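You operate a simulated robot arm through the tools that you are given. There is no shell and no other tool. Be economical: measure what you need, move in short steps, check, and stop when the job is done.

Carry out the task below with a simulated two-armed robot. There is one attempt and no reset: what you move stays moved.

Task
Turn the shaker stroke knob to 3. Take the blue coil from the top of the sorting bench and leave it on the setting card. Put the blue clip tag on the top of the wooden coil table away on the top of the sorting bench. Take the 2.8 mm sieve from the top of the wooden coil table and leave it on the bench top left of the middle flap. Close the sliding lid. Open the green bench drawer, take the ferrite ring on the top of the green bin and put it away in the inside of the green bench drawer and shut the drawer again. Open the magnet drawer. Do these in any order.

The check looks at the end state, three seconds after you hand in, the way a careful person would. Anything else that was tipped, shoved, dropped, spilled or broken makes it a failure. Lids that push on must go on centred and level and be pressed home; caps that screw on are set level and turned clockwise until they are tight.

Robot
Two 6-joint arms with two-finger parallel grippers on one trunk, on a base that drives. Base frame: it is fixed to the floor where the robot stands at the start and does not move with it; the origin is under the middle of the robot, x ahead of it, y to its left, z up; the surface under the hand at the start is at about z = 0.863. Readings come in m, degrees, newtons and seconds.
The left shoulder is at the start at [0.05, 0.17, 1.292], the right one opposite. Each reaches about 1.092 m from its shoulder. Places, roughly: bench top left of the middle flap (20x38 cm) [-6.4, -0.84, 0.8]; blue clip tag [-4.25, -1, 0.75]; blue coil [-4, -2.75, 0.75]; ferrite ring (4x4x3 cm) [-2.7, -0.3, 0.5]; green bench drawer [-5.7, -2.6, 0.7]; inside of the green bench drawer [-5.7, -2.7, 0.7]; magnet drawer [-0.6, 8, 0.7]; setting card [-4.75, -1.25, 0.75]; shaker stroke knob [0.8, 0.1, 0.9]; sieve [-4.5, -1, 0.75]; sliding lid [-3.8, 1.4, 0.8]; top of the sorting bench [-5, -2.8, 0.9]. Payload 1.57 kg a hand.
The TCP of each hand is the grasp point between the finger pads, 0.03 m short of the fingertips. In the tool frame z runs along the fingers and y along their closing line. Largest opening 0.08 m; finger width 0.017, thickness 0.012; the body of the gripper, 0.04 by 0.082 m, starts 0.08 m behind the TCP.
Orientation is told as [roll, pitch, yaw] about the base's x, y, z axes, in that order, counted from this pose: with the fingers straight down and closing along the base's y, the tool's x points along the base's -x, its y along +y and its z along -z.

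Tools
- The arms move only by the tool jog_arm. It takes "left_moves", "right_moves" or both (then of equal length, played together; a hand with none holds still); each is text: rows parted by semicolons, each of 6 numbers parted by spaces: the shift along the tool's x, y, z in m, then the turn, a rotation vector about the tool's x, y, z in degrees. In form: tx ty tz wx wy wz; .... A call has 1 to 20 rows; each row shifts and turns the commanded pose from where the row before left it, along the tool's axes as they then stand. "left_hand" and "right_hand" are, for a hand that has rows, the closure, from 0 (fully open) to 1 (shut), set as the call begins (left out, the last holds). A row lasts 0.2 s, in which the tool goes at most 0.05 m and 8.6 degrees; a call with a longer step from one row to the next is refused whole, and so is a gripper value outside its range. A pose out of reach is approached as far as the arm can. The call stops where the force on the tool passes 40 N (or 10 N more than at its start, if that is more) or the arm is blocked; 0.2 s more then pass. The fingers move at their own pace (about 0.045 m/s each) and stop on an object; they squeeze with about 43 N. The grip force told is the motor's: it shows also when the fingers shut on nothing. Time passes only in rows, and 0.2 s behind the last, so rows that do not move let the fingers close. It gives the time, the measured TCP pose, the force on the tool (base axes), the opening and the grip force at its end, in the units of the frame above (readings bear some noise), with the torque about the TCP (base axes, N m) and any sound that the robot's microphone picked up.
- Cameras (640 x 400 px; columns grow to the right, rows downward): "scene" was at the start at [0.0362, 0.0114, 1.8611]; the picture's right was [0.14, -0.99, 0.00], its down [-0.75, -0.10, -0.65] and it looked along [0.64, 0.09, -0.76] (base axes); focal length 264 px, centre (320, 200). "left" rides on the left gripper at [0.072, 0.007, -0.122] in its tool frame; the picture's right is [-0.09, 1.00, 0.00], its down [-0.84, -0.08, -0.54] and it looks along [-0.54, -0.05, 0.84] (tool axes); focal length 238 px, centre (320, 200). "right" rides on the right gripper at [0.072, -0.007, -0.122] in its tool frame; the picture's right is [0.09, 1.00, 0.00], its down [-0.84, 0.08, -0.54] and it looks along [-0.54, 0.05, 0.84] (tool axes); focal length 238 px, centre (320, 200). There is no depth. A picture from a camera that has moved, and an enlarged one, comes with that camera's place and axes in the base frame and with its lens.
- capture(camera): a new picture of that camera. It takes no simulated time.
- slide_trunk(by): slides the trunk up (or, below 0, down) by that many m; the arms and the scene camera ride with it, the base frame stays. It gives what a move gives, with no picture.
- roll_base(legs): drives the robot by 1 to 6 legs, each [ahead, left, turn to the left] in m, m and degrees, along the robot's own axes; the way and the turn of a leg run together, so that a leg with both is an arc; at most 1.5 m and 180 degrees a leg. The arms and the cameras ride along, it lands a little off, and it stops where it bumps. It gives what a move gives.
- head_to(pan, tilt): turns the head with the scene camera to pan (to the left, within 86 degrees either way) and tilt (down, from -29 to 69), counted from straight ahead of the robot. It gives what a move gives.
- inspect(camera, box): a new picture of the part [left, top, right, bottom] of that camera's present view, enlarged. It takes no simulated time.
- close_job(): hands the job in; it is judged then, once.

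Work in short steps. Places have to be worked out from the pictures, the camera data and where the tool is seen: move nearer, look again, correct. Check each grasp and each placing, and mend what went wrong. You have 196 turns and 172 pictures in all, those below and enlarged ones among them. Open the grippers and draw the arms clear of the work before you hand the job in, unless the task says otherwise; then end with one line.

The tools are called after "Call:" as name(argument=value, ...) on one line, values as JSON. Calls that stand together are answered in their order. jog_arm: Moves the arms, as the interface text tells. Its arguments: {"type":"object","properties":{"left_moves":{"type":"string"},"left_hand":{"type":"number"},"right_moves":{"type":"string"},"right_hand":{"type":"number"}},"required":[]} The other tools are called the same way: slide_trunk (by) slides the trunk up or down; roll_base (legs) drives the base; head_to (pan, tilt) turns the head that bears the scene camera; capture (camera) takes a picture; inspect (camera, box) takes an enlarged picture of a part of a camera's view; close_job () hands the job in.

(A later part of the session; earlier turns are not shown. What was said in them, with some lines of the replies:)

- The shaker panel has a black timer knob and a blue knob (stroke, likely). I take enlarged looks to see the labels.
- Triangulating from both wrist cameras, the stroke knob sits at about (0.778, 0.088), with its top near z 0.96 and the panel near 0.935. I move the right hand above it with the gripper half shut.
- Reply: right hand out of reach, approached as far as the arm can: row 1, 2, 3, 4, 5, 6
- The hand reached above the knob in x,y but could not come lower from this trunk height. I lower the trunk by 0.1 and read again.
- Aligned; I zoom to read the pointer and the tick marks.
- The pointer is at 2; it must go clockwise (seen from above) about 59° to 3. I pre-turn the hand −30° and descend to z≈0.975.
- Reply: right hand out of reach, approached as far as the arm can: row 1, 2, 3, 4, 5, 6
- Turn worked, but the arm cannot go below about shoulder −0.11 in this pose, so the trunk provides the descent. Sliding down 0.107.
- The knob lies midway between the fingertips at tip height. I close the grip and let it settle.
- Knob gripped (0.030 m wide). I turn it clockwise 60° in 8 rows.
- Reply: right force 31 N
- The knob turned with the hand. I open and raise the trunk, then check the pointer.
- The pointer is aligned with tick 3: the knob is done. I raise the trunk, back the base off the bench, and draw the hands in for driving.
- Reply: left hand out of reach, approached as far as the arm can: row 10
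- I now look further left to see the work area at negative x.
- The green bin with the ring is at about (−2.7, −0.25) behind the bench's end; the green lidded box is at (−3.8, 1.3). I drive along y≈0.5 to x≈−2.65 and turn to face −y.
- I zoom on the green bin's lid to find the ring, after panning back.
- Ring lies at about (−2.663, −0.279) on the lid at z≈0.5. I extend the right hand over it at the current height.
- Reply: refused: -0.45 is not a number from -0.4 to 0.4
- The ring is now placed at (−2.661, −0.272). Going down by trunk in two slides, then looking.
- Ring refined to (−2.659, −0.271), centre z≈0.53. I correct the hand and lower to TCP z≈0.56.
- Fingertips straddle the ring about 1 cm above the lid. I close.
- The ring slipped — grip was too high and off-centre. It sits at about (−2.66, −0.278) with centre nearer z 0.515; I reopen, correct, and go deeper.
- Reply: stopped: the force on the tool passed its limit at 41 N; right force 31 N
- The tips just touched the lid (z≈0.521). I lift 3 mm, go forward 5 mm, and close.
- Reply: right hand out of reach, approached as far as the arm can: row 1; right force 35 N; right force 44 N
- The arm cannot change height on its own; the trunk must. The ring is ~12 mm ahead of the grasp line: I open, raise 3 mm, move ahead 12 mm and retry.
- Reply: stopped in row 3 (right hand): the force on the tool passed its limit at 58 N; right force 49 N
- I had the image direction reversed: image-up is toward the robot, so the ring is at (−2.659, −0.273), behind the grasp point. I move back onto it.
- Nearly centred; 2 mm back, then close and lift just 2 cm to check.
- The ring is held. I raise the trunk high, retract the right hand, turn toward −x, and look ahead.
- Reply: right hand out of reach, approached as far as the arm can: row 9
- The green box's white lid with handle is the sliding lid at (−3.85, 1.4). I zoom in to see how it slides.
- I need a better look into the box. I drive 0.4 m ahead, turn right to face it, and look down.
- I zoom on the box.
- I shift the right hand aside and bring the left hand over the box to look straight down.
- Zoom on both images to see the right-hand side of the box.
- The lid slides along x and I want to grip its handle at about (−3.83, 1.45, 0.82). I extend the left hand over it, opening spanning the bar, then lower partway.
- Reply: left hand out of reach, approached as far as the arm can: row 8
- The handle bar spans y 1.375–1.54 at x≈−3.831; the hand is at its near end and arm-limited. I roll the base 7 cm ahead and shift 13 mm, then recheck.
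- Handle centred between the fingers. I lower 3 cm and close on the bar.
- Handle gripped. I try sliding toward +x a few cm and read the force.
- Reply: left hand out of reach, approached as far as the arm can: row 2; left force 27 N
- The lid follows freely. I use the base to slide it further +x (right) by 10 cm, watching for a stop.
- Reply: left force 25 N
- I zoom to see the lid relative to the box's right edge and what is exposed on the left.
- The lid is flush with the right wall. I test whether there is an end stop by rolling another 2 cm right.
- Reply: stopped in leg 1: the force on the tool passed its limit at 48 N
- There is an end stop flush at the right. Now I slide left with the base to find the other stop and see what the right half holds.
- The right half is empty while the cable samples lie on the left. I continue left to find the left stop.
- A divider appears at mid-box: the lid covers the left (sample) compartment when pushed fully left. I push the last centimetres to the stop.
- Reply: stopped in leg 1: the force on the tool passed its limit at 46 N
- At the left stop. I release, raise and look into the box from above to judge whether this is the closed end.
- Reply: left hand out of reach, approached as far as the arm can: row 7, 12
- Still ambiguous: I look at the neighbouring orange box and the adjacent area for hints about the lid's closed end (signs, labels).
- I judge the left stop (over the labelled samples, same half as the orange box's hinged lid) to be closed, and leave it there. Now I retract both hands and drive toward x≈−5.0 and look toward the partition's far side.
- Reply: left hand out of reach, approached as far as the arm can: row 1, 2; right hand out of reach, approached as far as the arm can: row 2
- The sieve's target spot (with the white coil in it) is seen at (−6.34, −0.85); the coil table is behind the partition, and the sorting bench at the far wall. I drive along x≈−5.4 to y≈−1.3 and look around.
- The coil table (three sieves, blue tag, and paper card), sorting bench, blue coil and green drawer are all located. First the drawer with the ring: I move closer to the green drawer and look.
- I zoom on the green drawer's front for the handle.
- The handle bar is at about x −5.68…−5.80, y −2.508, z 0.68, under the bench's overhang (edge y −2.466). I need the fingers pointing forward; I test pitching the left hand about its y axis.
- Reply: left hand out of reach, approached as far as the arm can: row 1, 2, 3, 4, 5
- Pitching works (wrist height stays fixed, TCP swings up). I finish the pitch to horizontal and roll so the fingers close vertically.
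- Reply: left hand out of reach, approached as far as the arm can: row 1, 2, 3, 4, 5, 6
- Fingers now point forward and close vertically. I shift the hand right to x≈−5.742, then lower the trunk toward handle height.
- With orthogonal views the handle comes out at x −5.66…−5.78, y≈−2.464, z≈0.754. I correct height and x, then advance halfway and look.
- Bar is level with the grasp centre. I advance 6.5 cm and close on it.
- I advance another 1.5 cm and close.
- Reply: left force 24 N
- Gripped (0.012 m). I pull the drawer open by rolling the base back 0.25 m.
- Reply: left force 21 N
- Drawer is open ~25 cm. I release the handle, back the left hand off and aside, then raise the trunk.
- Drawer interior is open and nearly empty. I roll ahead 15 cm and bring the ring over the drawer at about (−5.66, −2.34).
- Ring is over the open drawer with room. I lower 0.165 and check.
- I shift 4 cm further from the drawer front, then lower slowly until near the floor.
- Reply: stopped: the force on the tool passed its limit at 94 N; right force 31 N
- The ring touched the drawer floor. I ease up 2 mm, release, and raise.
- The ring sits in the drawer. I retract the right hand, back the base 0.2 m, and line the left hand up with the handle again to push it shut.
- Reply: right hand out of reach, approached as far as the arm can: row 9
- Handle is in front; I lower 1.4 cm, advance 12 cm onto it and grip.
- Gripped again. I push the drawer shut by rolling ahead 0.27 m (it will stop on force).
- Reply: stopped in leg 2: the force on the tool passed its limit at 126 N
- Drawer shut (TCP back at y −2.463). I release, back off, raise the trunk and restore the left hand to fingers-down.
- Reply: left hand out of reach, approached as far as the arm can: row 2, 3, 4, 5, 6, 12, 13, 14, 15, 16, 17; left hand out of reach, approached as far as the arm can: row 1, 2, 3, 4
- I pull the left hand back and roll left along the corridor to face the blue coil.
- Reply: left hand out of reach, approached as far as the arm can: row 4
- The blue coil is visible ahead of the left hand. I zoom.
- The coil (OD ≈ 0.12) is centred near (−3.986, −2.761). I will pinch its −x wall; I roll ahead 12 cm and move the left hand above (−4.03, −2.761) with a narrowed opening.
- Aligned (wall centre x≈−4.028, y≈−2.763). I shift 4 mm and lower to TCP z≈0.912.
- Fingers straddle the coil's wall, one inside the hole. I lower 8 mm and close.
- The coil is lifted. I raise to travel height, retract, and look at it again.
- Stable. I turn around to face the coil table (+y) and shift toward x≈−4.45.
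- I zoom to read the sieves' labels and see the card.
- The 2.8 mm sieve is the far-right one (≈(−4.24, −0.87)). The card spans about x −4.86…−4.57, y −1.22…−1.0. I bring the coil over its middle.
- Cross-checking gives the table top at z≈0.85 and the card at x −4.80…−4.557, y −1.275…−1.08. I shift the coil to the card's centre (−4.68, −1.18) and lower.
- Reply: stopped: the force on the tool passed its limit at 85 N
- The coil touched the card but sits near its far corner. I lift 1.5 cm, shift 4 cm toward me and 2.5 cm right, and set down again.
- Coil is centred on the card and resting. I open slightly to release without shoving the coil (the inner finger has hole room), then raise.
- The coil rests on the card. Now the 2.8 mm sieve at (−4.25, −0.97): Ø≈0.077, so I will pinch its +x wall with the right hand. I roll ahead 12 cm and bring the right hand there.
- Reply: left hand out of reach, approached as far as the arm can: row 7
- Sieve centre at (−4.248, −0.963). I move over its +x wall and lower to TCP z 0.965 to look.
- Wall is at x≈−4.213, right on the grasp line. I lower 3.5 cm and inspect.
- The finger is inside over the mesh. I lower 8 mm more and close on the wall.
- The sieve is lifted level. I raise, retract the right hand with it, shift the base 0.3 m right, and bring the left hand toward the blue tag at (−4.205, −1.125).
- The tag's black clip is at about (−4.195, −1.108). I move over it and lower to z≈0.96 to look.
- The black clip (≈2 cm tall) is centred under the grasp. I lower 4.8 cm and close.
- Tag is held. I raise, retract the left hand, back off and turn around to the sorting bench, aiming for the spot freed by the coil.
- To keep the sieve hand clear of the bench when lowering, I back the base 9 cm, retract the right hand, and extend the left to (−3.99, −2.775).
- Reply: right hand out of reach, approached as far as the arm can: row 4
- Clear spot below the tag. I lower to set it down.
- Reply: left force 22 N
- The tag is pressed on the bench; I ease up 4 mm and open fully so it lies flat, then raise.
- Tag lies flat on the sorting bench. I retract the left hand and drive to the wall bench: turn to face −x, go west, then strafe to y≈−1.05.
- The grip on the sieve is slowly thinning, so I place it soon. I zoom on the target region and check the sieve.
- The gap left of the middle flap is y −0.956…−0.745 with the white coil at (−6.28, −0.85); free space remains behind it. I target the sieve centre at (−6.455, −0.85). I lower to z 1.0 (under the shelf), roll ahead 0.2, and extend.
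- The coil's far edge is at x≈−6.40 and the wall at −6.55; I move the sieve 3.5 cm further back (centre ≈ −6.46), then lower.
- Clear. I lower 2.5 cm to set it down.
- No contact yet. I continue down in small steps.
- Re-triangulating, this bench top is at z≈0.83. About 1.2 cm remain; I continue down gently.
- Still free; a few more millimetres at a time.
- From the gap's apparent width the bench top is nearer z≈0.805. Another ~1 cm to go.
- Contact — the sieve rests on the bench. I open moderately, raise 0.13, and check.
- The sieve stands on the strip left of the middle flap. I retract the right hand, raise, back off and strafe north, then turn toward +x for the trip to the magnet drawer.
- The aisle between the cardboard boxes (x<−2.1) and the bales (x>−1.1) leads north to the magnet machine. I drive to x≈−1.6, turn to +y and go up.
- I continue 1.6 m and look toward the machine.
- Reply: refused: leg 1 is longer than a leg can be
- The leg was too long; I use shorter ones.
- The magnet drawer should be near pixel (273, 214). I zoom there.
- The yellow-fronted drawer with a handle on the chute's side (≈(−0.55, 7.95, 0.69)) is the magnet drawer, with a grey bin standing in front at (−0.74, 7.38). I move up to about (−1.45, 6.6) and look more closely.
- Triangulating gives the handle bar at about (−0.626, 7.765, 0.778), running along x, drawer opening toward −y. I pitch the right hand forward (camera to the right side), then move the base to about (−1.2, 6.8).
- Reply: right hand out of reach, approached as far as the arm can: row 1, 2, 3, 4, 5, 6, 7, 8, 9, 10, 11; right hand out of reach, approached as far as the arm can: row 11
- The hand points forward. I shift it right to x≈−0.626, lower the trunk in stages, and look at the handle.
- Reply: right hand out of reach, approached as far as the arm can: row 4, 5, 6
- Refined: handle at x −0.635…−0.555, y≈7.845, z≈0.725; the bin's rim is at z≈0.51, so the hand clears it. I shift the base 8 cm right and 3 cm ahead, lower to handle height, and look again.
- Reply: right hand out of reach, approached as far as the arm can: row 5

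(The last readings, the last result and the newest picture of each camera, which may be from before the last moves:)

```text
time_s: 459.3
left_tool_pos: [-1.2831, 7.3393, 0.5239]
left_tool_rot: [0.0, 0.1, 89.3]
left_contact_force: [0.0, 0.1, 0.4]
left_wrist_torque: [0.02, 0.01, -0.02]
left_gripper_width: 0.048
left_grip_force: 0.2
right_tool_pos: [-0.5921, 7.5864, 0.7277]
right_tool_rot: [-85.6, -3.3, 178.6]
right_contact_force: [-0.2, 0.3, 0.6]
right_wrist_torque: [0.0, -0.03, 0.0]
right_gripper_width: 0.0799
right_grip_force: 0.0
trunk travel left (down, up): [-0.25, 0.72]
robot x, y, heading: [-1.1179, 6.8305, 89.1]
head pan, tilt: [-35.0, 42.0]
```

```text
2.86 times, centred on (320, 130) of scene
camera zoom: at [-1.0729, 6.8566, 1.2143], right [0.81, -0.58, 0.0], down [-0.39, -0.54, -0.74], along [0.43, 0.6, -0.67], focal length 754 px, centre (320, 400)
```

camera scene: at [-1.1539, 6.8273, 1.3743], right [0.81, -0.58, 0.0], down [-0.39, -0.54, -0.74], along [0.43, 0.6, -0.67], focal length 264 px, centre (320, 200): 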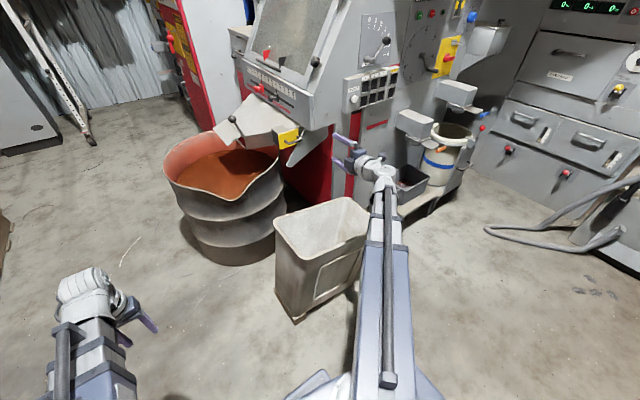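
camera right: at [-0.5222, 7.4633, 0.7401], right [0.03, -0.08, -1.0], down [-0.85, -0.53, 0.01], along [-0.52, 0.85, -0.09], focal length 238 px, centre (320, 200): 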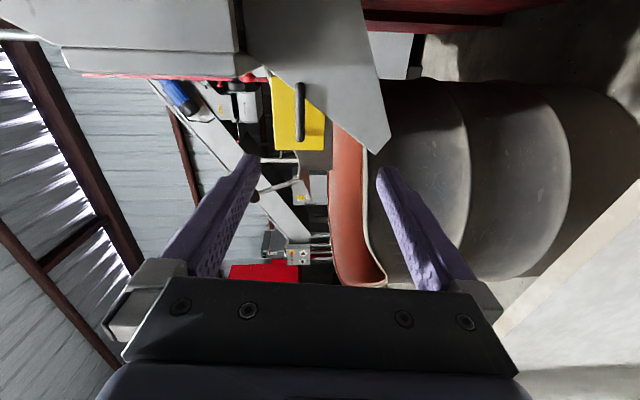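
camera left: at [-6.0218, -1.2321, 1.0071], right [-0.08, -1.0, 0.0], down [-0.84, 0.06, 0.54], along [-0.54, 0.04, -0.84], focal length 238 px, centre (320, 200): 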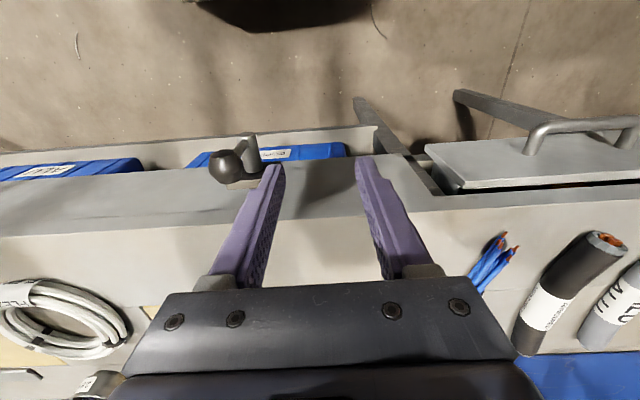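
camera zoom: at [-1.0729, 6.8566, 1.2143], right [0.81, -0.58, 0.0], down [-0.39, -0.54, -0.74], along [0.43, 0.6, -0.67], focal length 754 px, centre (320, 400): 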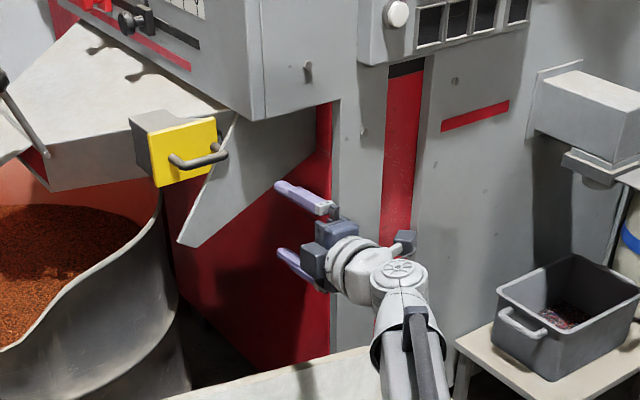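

Handle now at (−0.594, 7.818, 0.735). I raise 7 mm, advance 17 cm and check alignment.

Call:
slide_trunk(by=0.007)

Call:
jog_arm(right_moves="0 0 0.04 0 0 0;0 0 0.04 0 0 0;0 0 0.04 0 0 0;0 0 0.04 0 0 0;0 0 0.01 0 0 0;0 0 0 0 0 0")

Call:
capture(camera="right")

Call:
inspect(camera="scene", box=[220, 60, 420, 200])

```text
time_s: 459.9
left_tool_pos: [-1.2838, 7.3382, 0.5327]
left_tool_rot: [0.0, 0.2, 89.3]
left_contact_force: [0.1, -0.7, 0.6]
left_wrist_torque: [0.02, 0.01, 0.02]
left_gripper_width: 0.0483
left_grip_force: 0.0
right_tool_pos: [-0.5915, 7.5863, 0.7342]
right_tool_rot: [-85.5, -3.3, 178.6]
right_contact_force: [-0.3, -0.5, -0.5]
right_wrist_torque: [0.0, -0.01, 0.0]
right_gripper_width: 0.0799
right_grip_force: 0.1
trunk travel left (down, up): [-0.257, 0.713]
robot x, y, heading: [-1.1204, 6.8291, 89.4]
head pan, tilt: [-35.0, 42.0]
```

```text
time_s: 461.3
left_tool_pos: [-1.2853, 7.3387, 0.5318]
left_tool_rot: [-0.2, 0.2, 89.2]
left_contact_force: [0.5, 0.2, -1.0]
left_wrist_torque: [-0.01, 0.01, -0.01]
left_gripper_width: 0.048
left_grip_force: 0.0
right_tool_pos: [-0.588, 7.7552, 0.7346]
right_tool_rot: [-85.2, -3.4, 178.6]
right_contact_force: [0.8, 0.4, 0.5]
right_wrist_torque: [0.02, 0.02, 0.02]
right_gripper_width: 0.0802
right_grip_force: 0.0
right hand out of reach, approached as far as the arm can: row 1, 2, 3, 5
trunk travel left (down, up): [-0.257, 0.713]
robot x, y, heading: [-1.1231, 6.8276, 89.0]
head pan, tilt: [-35.0, 42.0]
```

```text
26 pictures are left
camera right: at [-0.519, 7.6325, 0.7467], right [0.03, -0.08, -1.0], down [-0.85, -0.53, 0.01], along [-0.52, 0.85, -0.09], focal length 238 px, centre (320, 200)
```

right: 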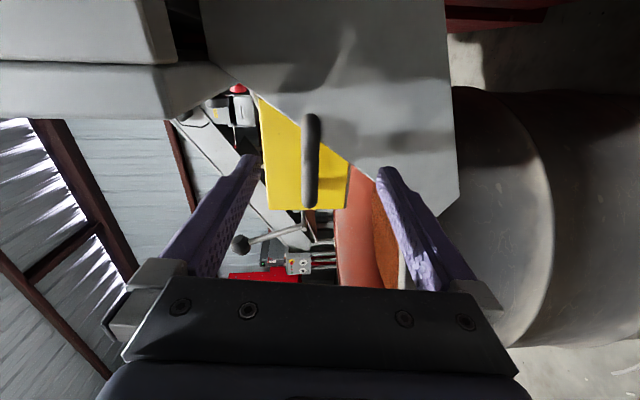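

```text
2.86 times, centred on (320, 130) of scene
camera zoom: at [-1.0729, 6.8566, 1.2212], right [0.81, -0.58, 0.0], down [-0.39, -0.54, -0.74], along [0.43, 0.6, -0.67], focal length 754 px, centre (320, 400)
```

zoom: 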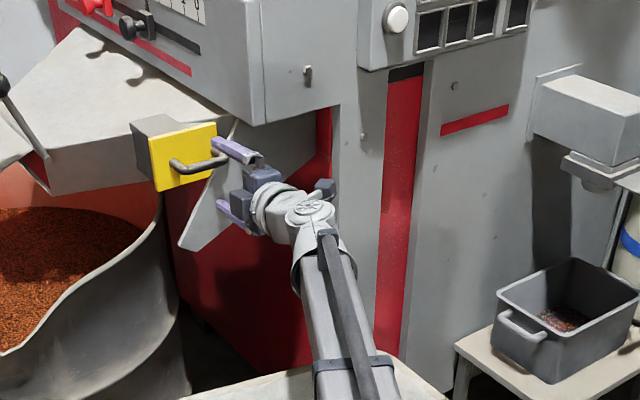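

Aligned in height. I shift 1.1 cm left (away from the bracket), advance 4.8 cm, then close on the bar.

Call:
jog_arm(right_moves="-0.011 0 0 0 0 0;0 0 0.024 0 0 0;0 0 0.024 0 0 0;0 0 0 0 0 0")

Call:
jog_arm(right_moves="0 0 0 0 0 0;0 0 0 0 0 0;0 0 0 0 0 0;0 0 0 0 0 0;0 0 0 0 0 0;0 0 0 0 0 0", right_hand=1)

Call:
capture(camera="right")

```text
time_s: 462.3
left_tool_pos: [-1.2839, 7.3382, 0.5319]
left_tool_rot: [-0.1, 0.2, 89.3]
left_contact_force: [-0.3, -0.5, -0.1]
left_wrist_torque: [0.01, -0.04, 0.01]
left_gripper_width: 0.0481
left_grip_force: 0.0
right_tool_pos: [-0.5984, 7.8026, 0.7337]
right_tool_rot: [-85.4, -3.3, 178.6]
right_contact_force: [0.3, -1.0, 0.3]
right_wrist_torque: [0.03, 0.03, -0.01]
right_gripper_width: 0.08
right_grip_force: 0.0
trunk travel left (down, up): [-0.257, 0.713]
robot x, y, heading: [-1.1231, 6.8308, 89.2]
head pan, tilt: [-35.0, 42.0]
```

```text
time_s: 463.7
left_tool_pos: [-1.2832, 7.3371, 0.533]
left_tool_rot: [-0.2, 0.0, 89.2]
left_contact_force: [-0.9, 0.5, 0.0]
left_wrist_torque: [-0.01, 0.0, -0.02]
left_gripper_width: 0.0481
left_grip_force: 0.0
right_tool_pos: [-0.5978, 7.8026, 0.7365]
right_tool_rot: [-85.5, -3.2, 178.5]
right_contact_force: [4.9, 9.6, 30.2]
right_wrist_torque: [0.03, -0.46, 0.0]
right_gripper_width: 0.0147
right_grip_force: 30.6
trunk travel left (down, up): [-0.257, 0.713]
robot x, y, heading: [-1.1206, 6.8303, 89.2]
head pan, tilt: [-35.0, 42.0]
```

```text
24 pictures are left
camera right: at [-0.5294, 7.6794, 0.7498], right [0.03, -0.08, -1.0], down [-0.85, -0.52, 0.01], along [-0.52, 0.85, -0.08], focal length 238 px, centre (320, 200)
```

right: 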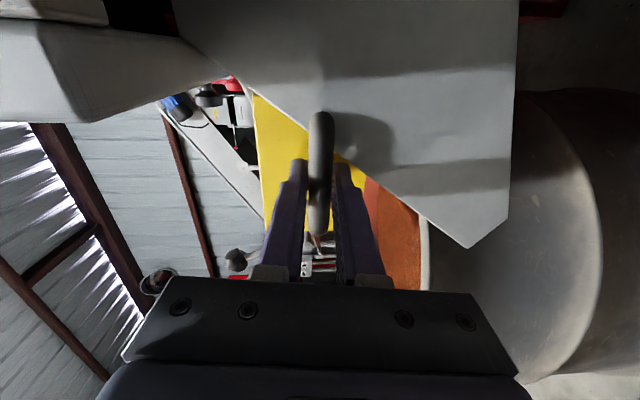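

Handle gripped (0.015 m). I pull by rolling back 10 cm and check.

Call:
roll_base(legs=[[-0.1, 0, 0]])

Call:
inspect(camera="scene", box=[220, 60, 420, 200])

```text
time_s: 464.4
left_tool_pos: [-1.2847, 7.3368, 0.5325]
left_tool_rot: [-0.1, 0.0, 89.3]
left_contact_force: [-0.4, 0.2, -0.2]
left_wrist_torque: [-0.01, 0.01, -0.04]
left_gripper_width: 0.0476
left_grip_force: 0.1
right_tool_pos: [-0.5979, 7.8022, 0.7381]
right_tool_rot: [-85.7, -3.3, 178.5]
right_contact_force: [0.2, 1.9, 22.7]
right_wrist_torque: [0.02, -0.5, 0.34]
right_gripper_width: 0.0145
right_grip_force: 31.0
trunk travel left (down, up): [-0.257, 0.713]
robot x, y, heading: [-1.119, 6.8269, 89.3]
head pan, tilt: [-35.0, 42.0]
stopped in leg 1: the force on the tool passed its limit at 51 N (the readings are from after the stop); the commanded pose is now the measured one
```

```text
2.86 times, centred on (320, 130) of scene
camera zoom: at [-1.0741, 6.8534, 1.2213], right [0.81, -0.58, 0.0], down [-0.39, -0.54, -0.74], along [0.44, 0.6, -0.67], focal length 754 px, centre (320, 400)
```

zoom: 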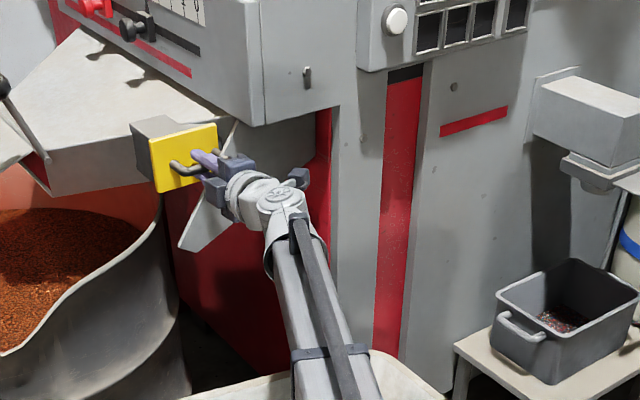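

The pull stopped early, mostly because of vertical preload (hand a bit low). I raise the trunk 4 mm to relieve it and pull again.

Call:
slide_trunk(by=0.004)

Call:
roll_base(legs=[[-0.06, 0, 0]])

```text
time_s: 464.9
left_tool_pos: [-1.2849, 7.3389, 0.5348]
left_tool_rot: [-0.1, 0.2, 89.4]
left_contact_force: [0.1, -0.4, 0.1]
left_wrist_torque: [0.0, 0.02, -0.02]
left_gripper_width: 0.0479
left_grip_force: 0.0
right_tool_pos: [-0.5993, 7.8027, 0.7375]
right_tool_rot: [-85.3, -3.3, 178.5]
right_contact_force: [-4.5, 0.0, -6.8]
right_wrist_torque: [-0.01, -0.68, -0.45]
right_gripper_width: 0.0147
right_grip_force: 30.5
trunk travel left (down, up): [-0.261, 0.709]
robot x, y, heading: [-1.1226, 6.8254, 89.0]
head pan, tilt: [-35.0, 42.0]
```

```text
time_s: 465.9
left_tool_pos: [-1.2844, 7.2765, 0.5341]
left_tool_rot: [-0.1, 0.2, 89.3]
left_contact_force: [0.3, -0.4, 0.4]
left_wrist_torque: [0.01, -0.02, 0.0]
left_gripper_width: 0.0481
left_grip_force: 0.0
right_tool_pos: [-0.5981, 7.743, 0.7374]
right_tool_rot: [-85.4, -3.5, 178.5]
right_contact_force: [-2.1, 0.1, -9.6]
right_wrist_torque: [-0.04, -0.54, 0.37]
right_gripper_width: 0.0148
right_grip_force: 30.9
trunk travel left (down, up): [-0.261, 0.709]
robot x, y, heading: [-1.1223, 6.7675, 89.3]
head pan, tilt: [-35.0, 42.0]
```

It moved 6 cm. I pull further until it stops, then check.

Call:
roll_base(legs=[[-0.06, 0, 0]])

Call:
roll_base(legs=[[-0.06, 0, 0]])

Call:
inspect(camera="scene", box=[220, 60, 420, 200])

```text
time_s: 466.8
left_tool_pos: [-1.2852, 7.2188, 0.5346]
left_tool_rot: [-0.1, 0.2, 89.3]
left_contact_force: [0.2, -0.2, 0.3]
left_wrist_torque: [-0.01, 0.03, 0.0]
left_gripper_width: 0.0479
left_grip_force: 0.1
right_tool_pos: [-0.5984, 7.6824, 0.7367]
right_tool_rot: [-85.5, -3.5, 178.5]
right_contact_force: [0.9, 1.1, -9.1]
right_wrist_torque: [-0.05, -0.55, 0.25]
right_gripper_width: 0.0146
right_grip_force: 30.3
trunk travel left (down, up): [-0.261, 0.709]
robot x, y, heading: [-1.1229, 6.705, 89.1]
head pan, tilt: [-35.0, 42.0]
```

```text
time_s: 467.8
left_tool_pos: [-1.2846, 7.158, 0.5368]
left_tool_rot: [-0.1, 0.2, 89.2]
left_contact_force: [0.3, -0.7, -0.1]
left_wrist_torque: [0.0, 0.03, 0.0]
left_gripper_width: 0.0481
left_grip_force: 0.1
right_tool_pos: [-0.5983, 7.623, 0.737]
right_tool_rot: [-85.4, -3.4, 178.4]
right_contact_force: [5.6, 0.9, -8.4]
right_wrist_torque: [-0.03, -0.55, 0.2]
right_gripper_width: 0.0149
right_grip_force: 30.6
trunk travel left (down, up): [-0.261, 0.709]
robot x, y, heading: [-1.1244, 6.6481, 89.0]
head pan, tilt: [-35.0, 42.0]
```

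```text
2.86 times, centred on (320, 130) of scene
camera zoom: at [-1.0746, 6.676, 1.2252], right [0.81, -0.59, 0.0], down [-0.39, -0.54, -0.74], along [0.43, 0.6, -0.67], focal length 754 px, centre (320, 400)
```

zoom: 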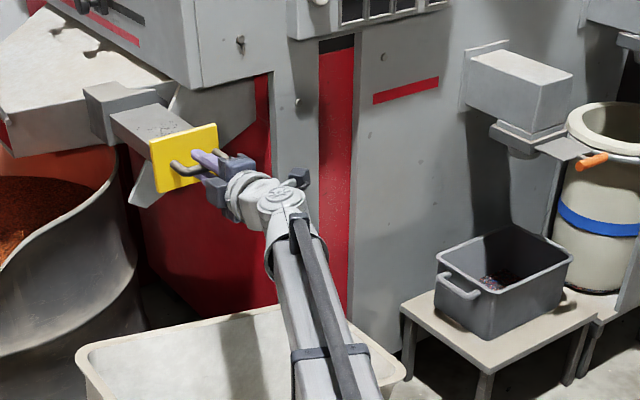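

The drawer is out 18 cm with the magnet bar visible. I pull a little more to find its stop.

Call:
roll_base(legs=[[-0.04, 0, 0]])

Call:
roll_base(legs=[[-0.03, 0, 0]])

Call:
inspect(camera="scene", box=[220, 60, 420, 200])

```text
time_s: 468.9
left_tool_pos: [-1.2888, 7.1182, 0.5347]
left_tool_rot: [-0.1, 0.1, 89.3]
left_contact_force: [0.2, 0.2, -0.4]
left_wrist_torque: [-0.02, 0.02, 0.0]
left_gripper_width: 0.048
left_grip_force: 0.1
right_tool_pos: [-0.5982, 7.5813, 0.7368]
right_tool_rot: [-85.3, -3.0, 178.3]
right_contact_force: [0.5, 0.7, -3.8]
right_wrist_torque: [-0.04, -0.61, -0.04]
right_gripper_width: 0.0143
right_grip_force: 30.6
trunk travel left (down, up): [-0.261, 0.709]
robot x, y, heading: [-1.1256, 6.6065, 89.1]
head pan, tilt: [-35.0, 42.0]
stopped in leg 1: the robot was blocked; the commanded pose is now the measured one
```

```text
time_s: 469.6
left_tool_pos: [-1.2908, 7.1168, 0.5359]
left_tool_rot: [-0.1, 0.3, 89.4]
left_contact_force: [1.3, 0.0, -0.2]
left_wrist_torque: [-0.04, 0.01, -0.02]
left_gripper_width: 0.0479
left_grip_force: 0.1
right_tool_pos: [-0.6001, 7.582, 0.7378]
right_tool_rot: [-85.2, -2.7, 178.2]
right_contact_force: [0.0, 0.4, -3.9]
right_wrist_torque: [-0.07, -0.56, 0.02]
right_gripper_width: 0.0145
right_grip_force: 30.3
trunk travel left (down, up): [-0.261, 0.709]
robot x, y, heading: [-1.1252, 6.6078, 89.6]
head pan, tilt: [-35.0, 42.0]
stopped in leg 1: the robot was blocked; the commanded pose is now the measured one
```

```text
2.86 times, centred on (320, 130) of scene
camera zoom: at [-1.0771, 6.6358, 1.2252], right [0.81, -0.58, 0.0], down [-0.39, -0.54, -0.74], along [0.43, 0.6, -0.67], focal length 754 px, centre (320, 400)
```

zoom: 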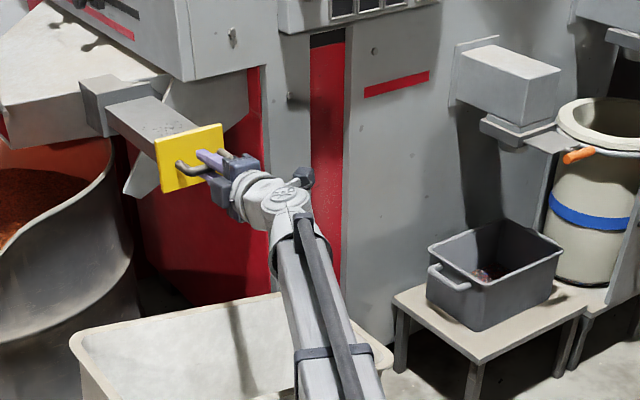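

Blocked at 22 cm (either the drawer's stop or the base touching a pallet). I try another 3 cm with the arm alone to tell.

Call:
jog_arm(right_moves="0 0 -0.01 0 0 0;0 0 -0.01 0 0 0;0 0 -0.01 0 0 0;0 0 0 0 0 0")

```text
time_s: 470.6
left_tool_pos: [-1.2902, 7.117, 0.5352]
left_tool_rot: [0.0, 0.4, 89.5]
left_contact_force: [0.2, 0.1, 1.0]
left_wrist_torque: [0.0, 0.05, -0.01]
left_gripper_width: 0.0483
left_grip_force: 0.1
right_tool_pos: [-0.6, 7.5539, 0.7366]
right_tool_rot: [-85.5, -2.8, 178.3]
right_contact_force: [2.4, 31.8, 10.3]
right_wrist_torque: [0.03, -0.6, -0.13]
right_gripper_width: 0.0145
right_grip_force: 31.0
trunk travel left (down, up): [-0.261, 0.709]
robot x, y, heading: [-1.125, 6.6083, 89.5]
head pan, tilt: [-35.0, 42.0]
```

The drawer is now at its stop (~25 cm, force 32 N). I release, withdraw the hand straight back, and then raise.

Call:
jog_arm(right_moves="0 0 0 0 0 0;0 0 0 0 0 0;0 0 0 0 0 0;0 0 0 0 0 0;0 0 -0.03 0 0 0;0 0 -0.03 0 0 0;0 0 -0.03 0 0 0;0 0 -0.03 0 0 0;0 0 0 0 0 0", right_hand=0)

Call:
capture(camera="scene")

Call:
capture(camera="right")

```text
time_s: 472.6
left_tool_pos: [-1.291, 7.1157, 0.5355]
left_tool_rot: [-0.1, 0.2, 89.4]
left_contact_force: [-0.3, -0.3, 0.6]
left_wrist_torque: [0.0, 0.0, 0.0]
left_gripper_width: 0.0482
left_grip_force: 0.0
right_tool_pos: [-0.6015, 7.4309, 0.7383]
right_tool_rot: [-85.5, -2.8, 178.2]
right_contact_force: [-0.1, -1.0, -0.3]
right_wrist_torque: [-0.02, -0.01, -0.01]
right_gripper_width: 0.08
right_grip_force: 0.2
right hand out of reach, approached as far as the arm can: row 5, 6, 8
trunk travel left (down, up): [-0.261, 0.709]
robot x, y, heading: [-1.1244, 6.6048, 89.6]
head pan, tilt: [-35.0, 42.0]
```

```text
20 pictures are left
camera scene: at [-1.0772, 6.6352, 1.2252], right [0.81, -0.58, 0.0], down [-0.39, -0.54, -0.74], along [0.43, 0.6, -0.67], focal length 264 px, centre (320, 200)
```

scene: 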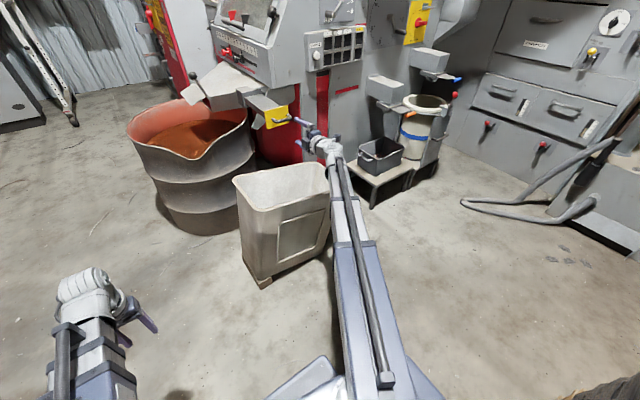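

```text
19 pictures are left
camera right: at [-0.5339, 7.3086, 0.7517], right [0.04, -0.08, -1.0], down [-0.85, -0.52, 0.01], along [-0.52, 0.85, -0.09], focal length 238 px, centre (320, 200)
```

right: 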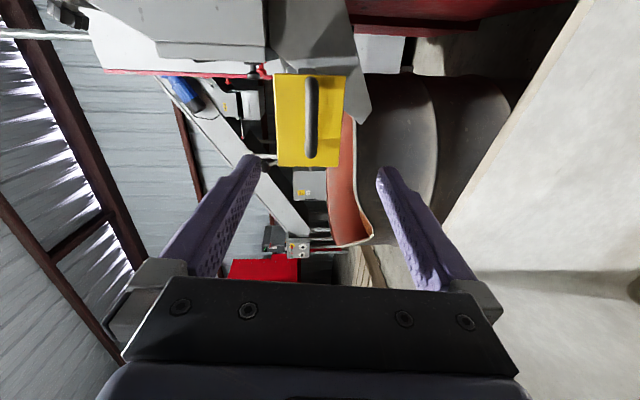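

The drawer stands fully open and the hand is free. I raise the trunk, move the base left away from the bales, and open both grippers.

Call:
slide_trunk(by=0.4)

Call:
roll_base(legs=[[0, 0.3, 0], [-0.2, 0.1, 0]])

Call:
jog_arm(left_moves="0 0 0 0 0 0;0 0 0 0 0 0;0 0 0 0 0 0", left_hand=0)

Call:
head_to(pan=-60, tilt=35)

Call:
capture(camera="scene")

```text
time_s: 476.4
left_tool_pos: [-1.2914, 7.1154, 0.9367]
left_tool_rot: [-0.1, 0.3, 89.5]
left_contact_force: [-0.2, -1.0, -0.5]
left_wrist_torque: [0.03, 0.0, -0.01]
left_gripper_width: 0.0478
left_grip_force: 0.0
right_tool_pos: [-0.6018, 7.4322, 1.139]
right_tool_rot: [-85.5, -2.9, 178.1]
right_contact_force: [-0.3, -0.4, -0.8]
right_wrist_torque: [-0.01, 0.01, 0.03]
right_gripper_width: 0.0801
right_grip_force: 0.1
trunk travel left (down, up): [-0.661, 0.309]
robot x, y, heading: [-1.1253, 6.6041, 89.7]
head pan, tilt: [-35.0, 42.0]
```

```text
time_s: 479.7
left_tool_pos: [-1.6924, 6.9172, 0.9354]
left_tool_rot: [-0.1, 0.2, 89.5]
left_contact_force: [-0.7, -0.8, 0.1]
left_wrist_torque: [0.05, -0.01, 0.01]
left_gripper_width: 0.0479
left_grip_force: 0.0
right_tool_pos: [-1.0036, 7.2323, 1.1399]
right_tool_rot: [-85.6, -2.8, 178.1]
right_contact_force: [0.8, -0.7, 0.4]
right_wrist_torque: [0.0, -0.03, 0.01]
right_gripper_width: 0.0802
right_grip_force: 0.1
trunk travel left (down, up): [-0.661, 0.309]
robot x, y, heading: [-1.5216, 6.4074, 89.5]
head pan, tilt: [-35.0, 42.0]
```

```text
time_s: 480.5
left_tool_pos: [-1.6916, 6.9172, 0.9358]
left_tool_rot: [-0.1, 0.3, 89.5]
left_contact_force: [0.0, 1.2, 0.2]
left_wrist_torque: [-0.03, -0.03, -0.01]
left_gripper_width: 0.08
left_grip_force: 0.0
right_tool_pos: [-1.0028, 7.2337, 1.1384]
right_tool_rot: [-85.5, -3.0, 178.2]
right_contact_force: [0.0, 0.2, -0.1]
right_wrist_torque: [-0.01, 0.01, 0.0]
right_gripper_width: 0.0803
right_grip_force: 0.1
trunk travel left (down, up): [-0.661, 0.309]
robot x, y, heading: [-1.5275, 6.4088, 89.6]
head pan, tilt: [-35.0, 42.0]
```

```text
time_s: 481.4
left_tool_pos: [-1.6911, 6.9171, 0.9348]
left_tool_rot: [-0.2, 0.2, 89.5]
left_contact_force: [0.2, -0.3, 0.1]
left_wrist_torque: [-0.03, 0.01, 0.01]
left_gripper_width: 0.0801
left_grip_force: 0.1
right_tool_pos: [-1.0022, 7.2337, 1.1376]
right_tool_rot: [-85.4, -2.9, 178.2]
right_contact_force: [-0.6, 0.2, 0.4]
right_wrist_torque: [0.01, -0.01, 0.0]
right_gripper_width: 0.0798
right_grip_force: 0.1
trunk travel left (down, up): [-0.661, 0.309]
robot x, y, heading: [-1.5265, 6.4075, 89.5]
head pan, tilt: [-60.0, 35.0]
```

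```text
18 pictures are left
camera scene: at [-1.4498, 6.4121, 1.6357], right [0.49, -0.87, 0.0], down [-0.5, -0.28, -0.82], along [0.71, 0.4, -0.57], focal length 264 px, centre (320, 200)
```

scene: 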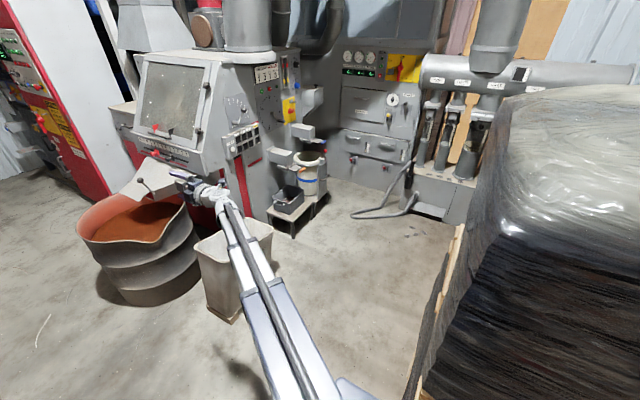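

The stroke knob, coil, tag, sieve, ferrite ring and green drawer all looked right when last checked, and the magnet drawer is open at its stop. The sliding lid is at its left stop, which I judged to be closed. The hands are clear and open, so I hand in.

Call:
close_job()

```text
The job is handed in.
```

I carried out all seven parts and handed the job in, but I'm not certain the sliding lid is at its closed end. It covers only half the green box and stops at both ends, and nothing marked which end is closed. I left it at the left stop, over the labelled cable samples.
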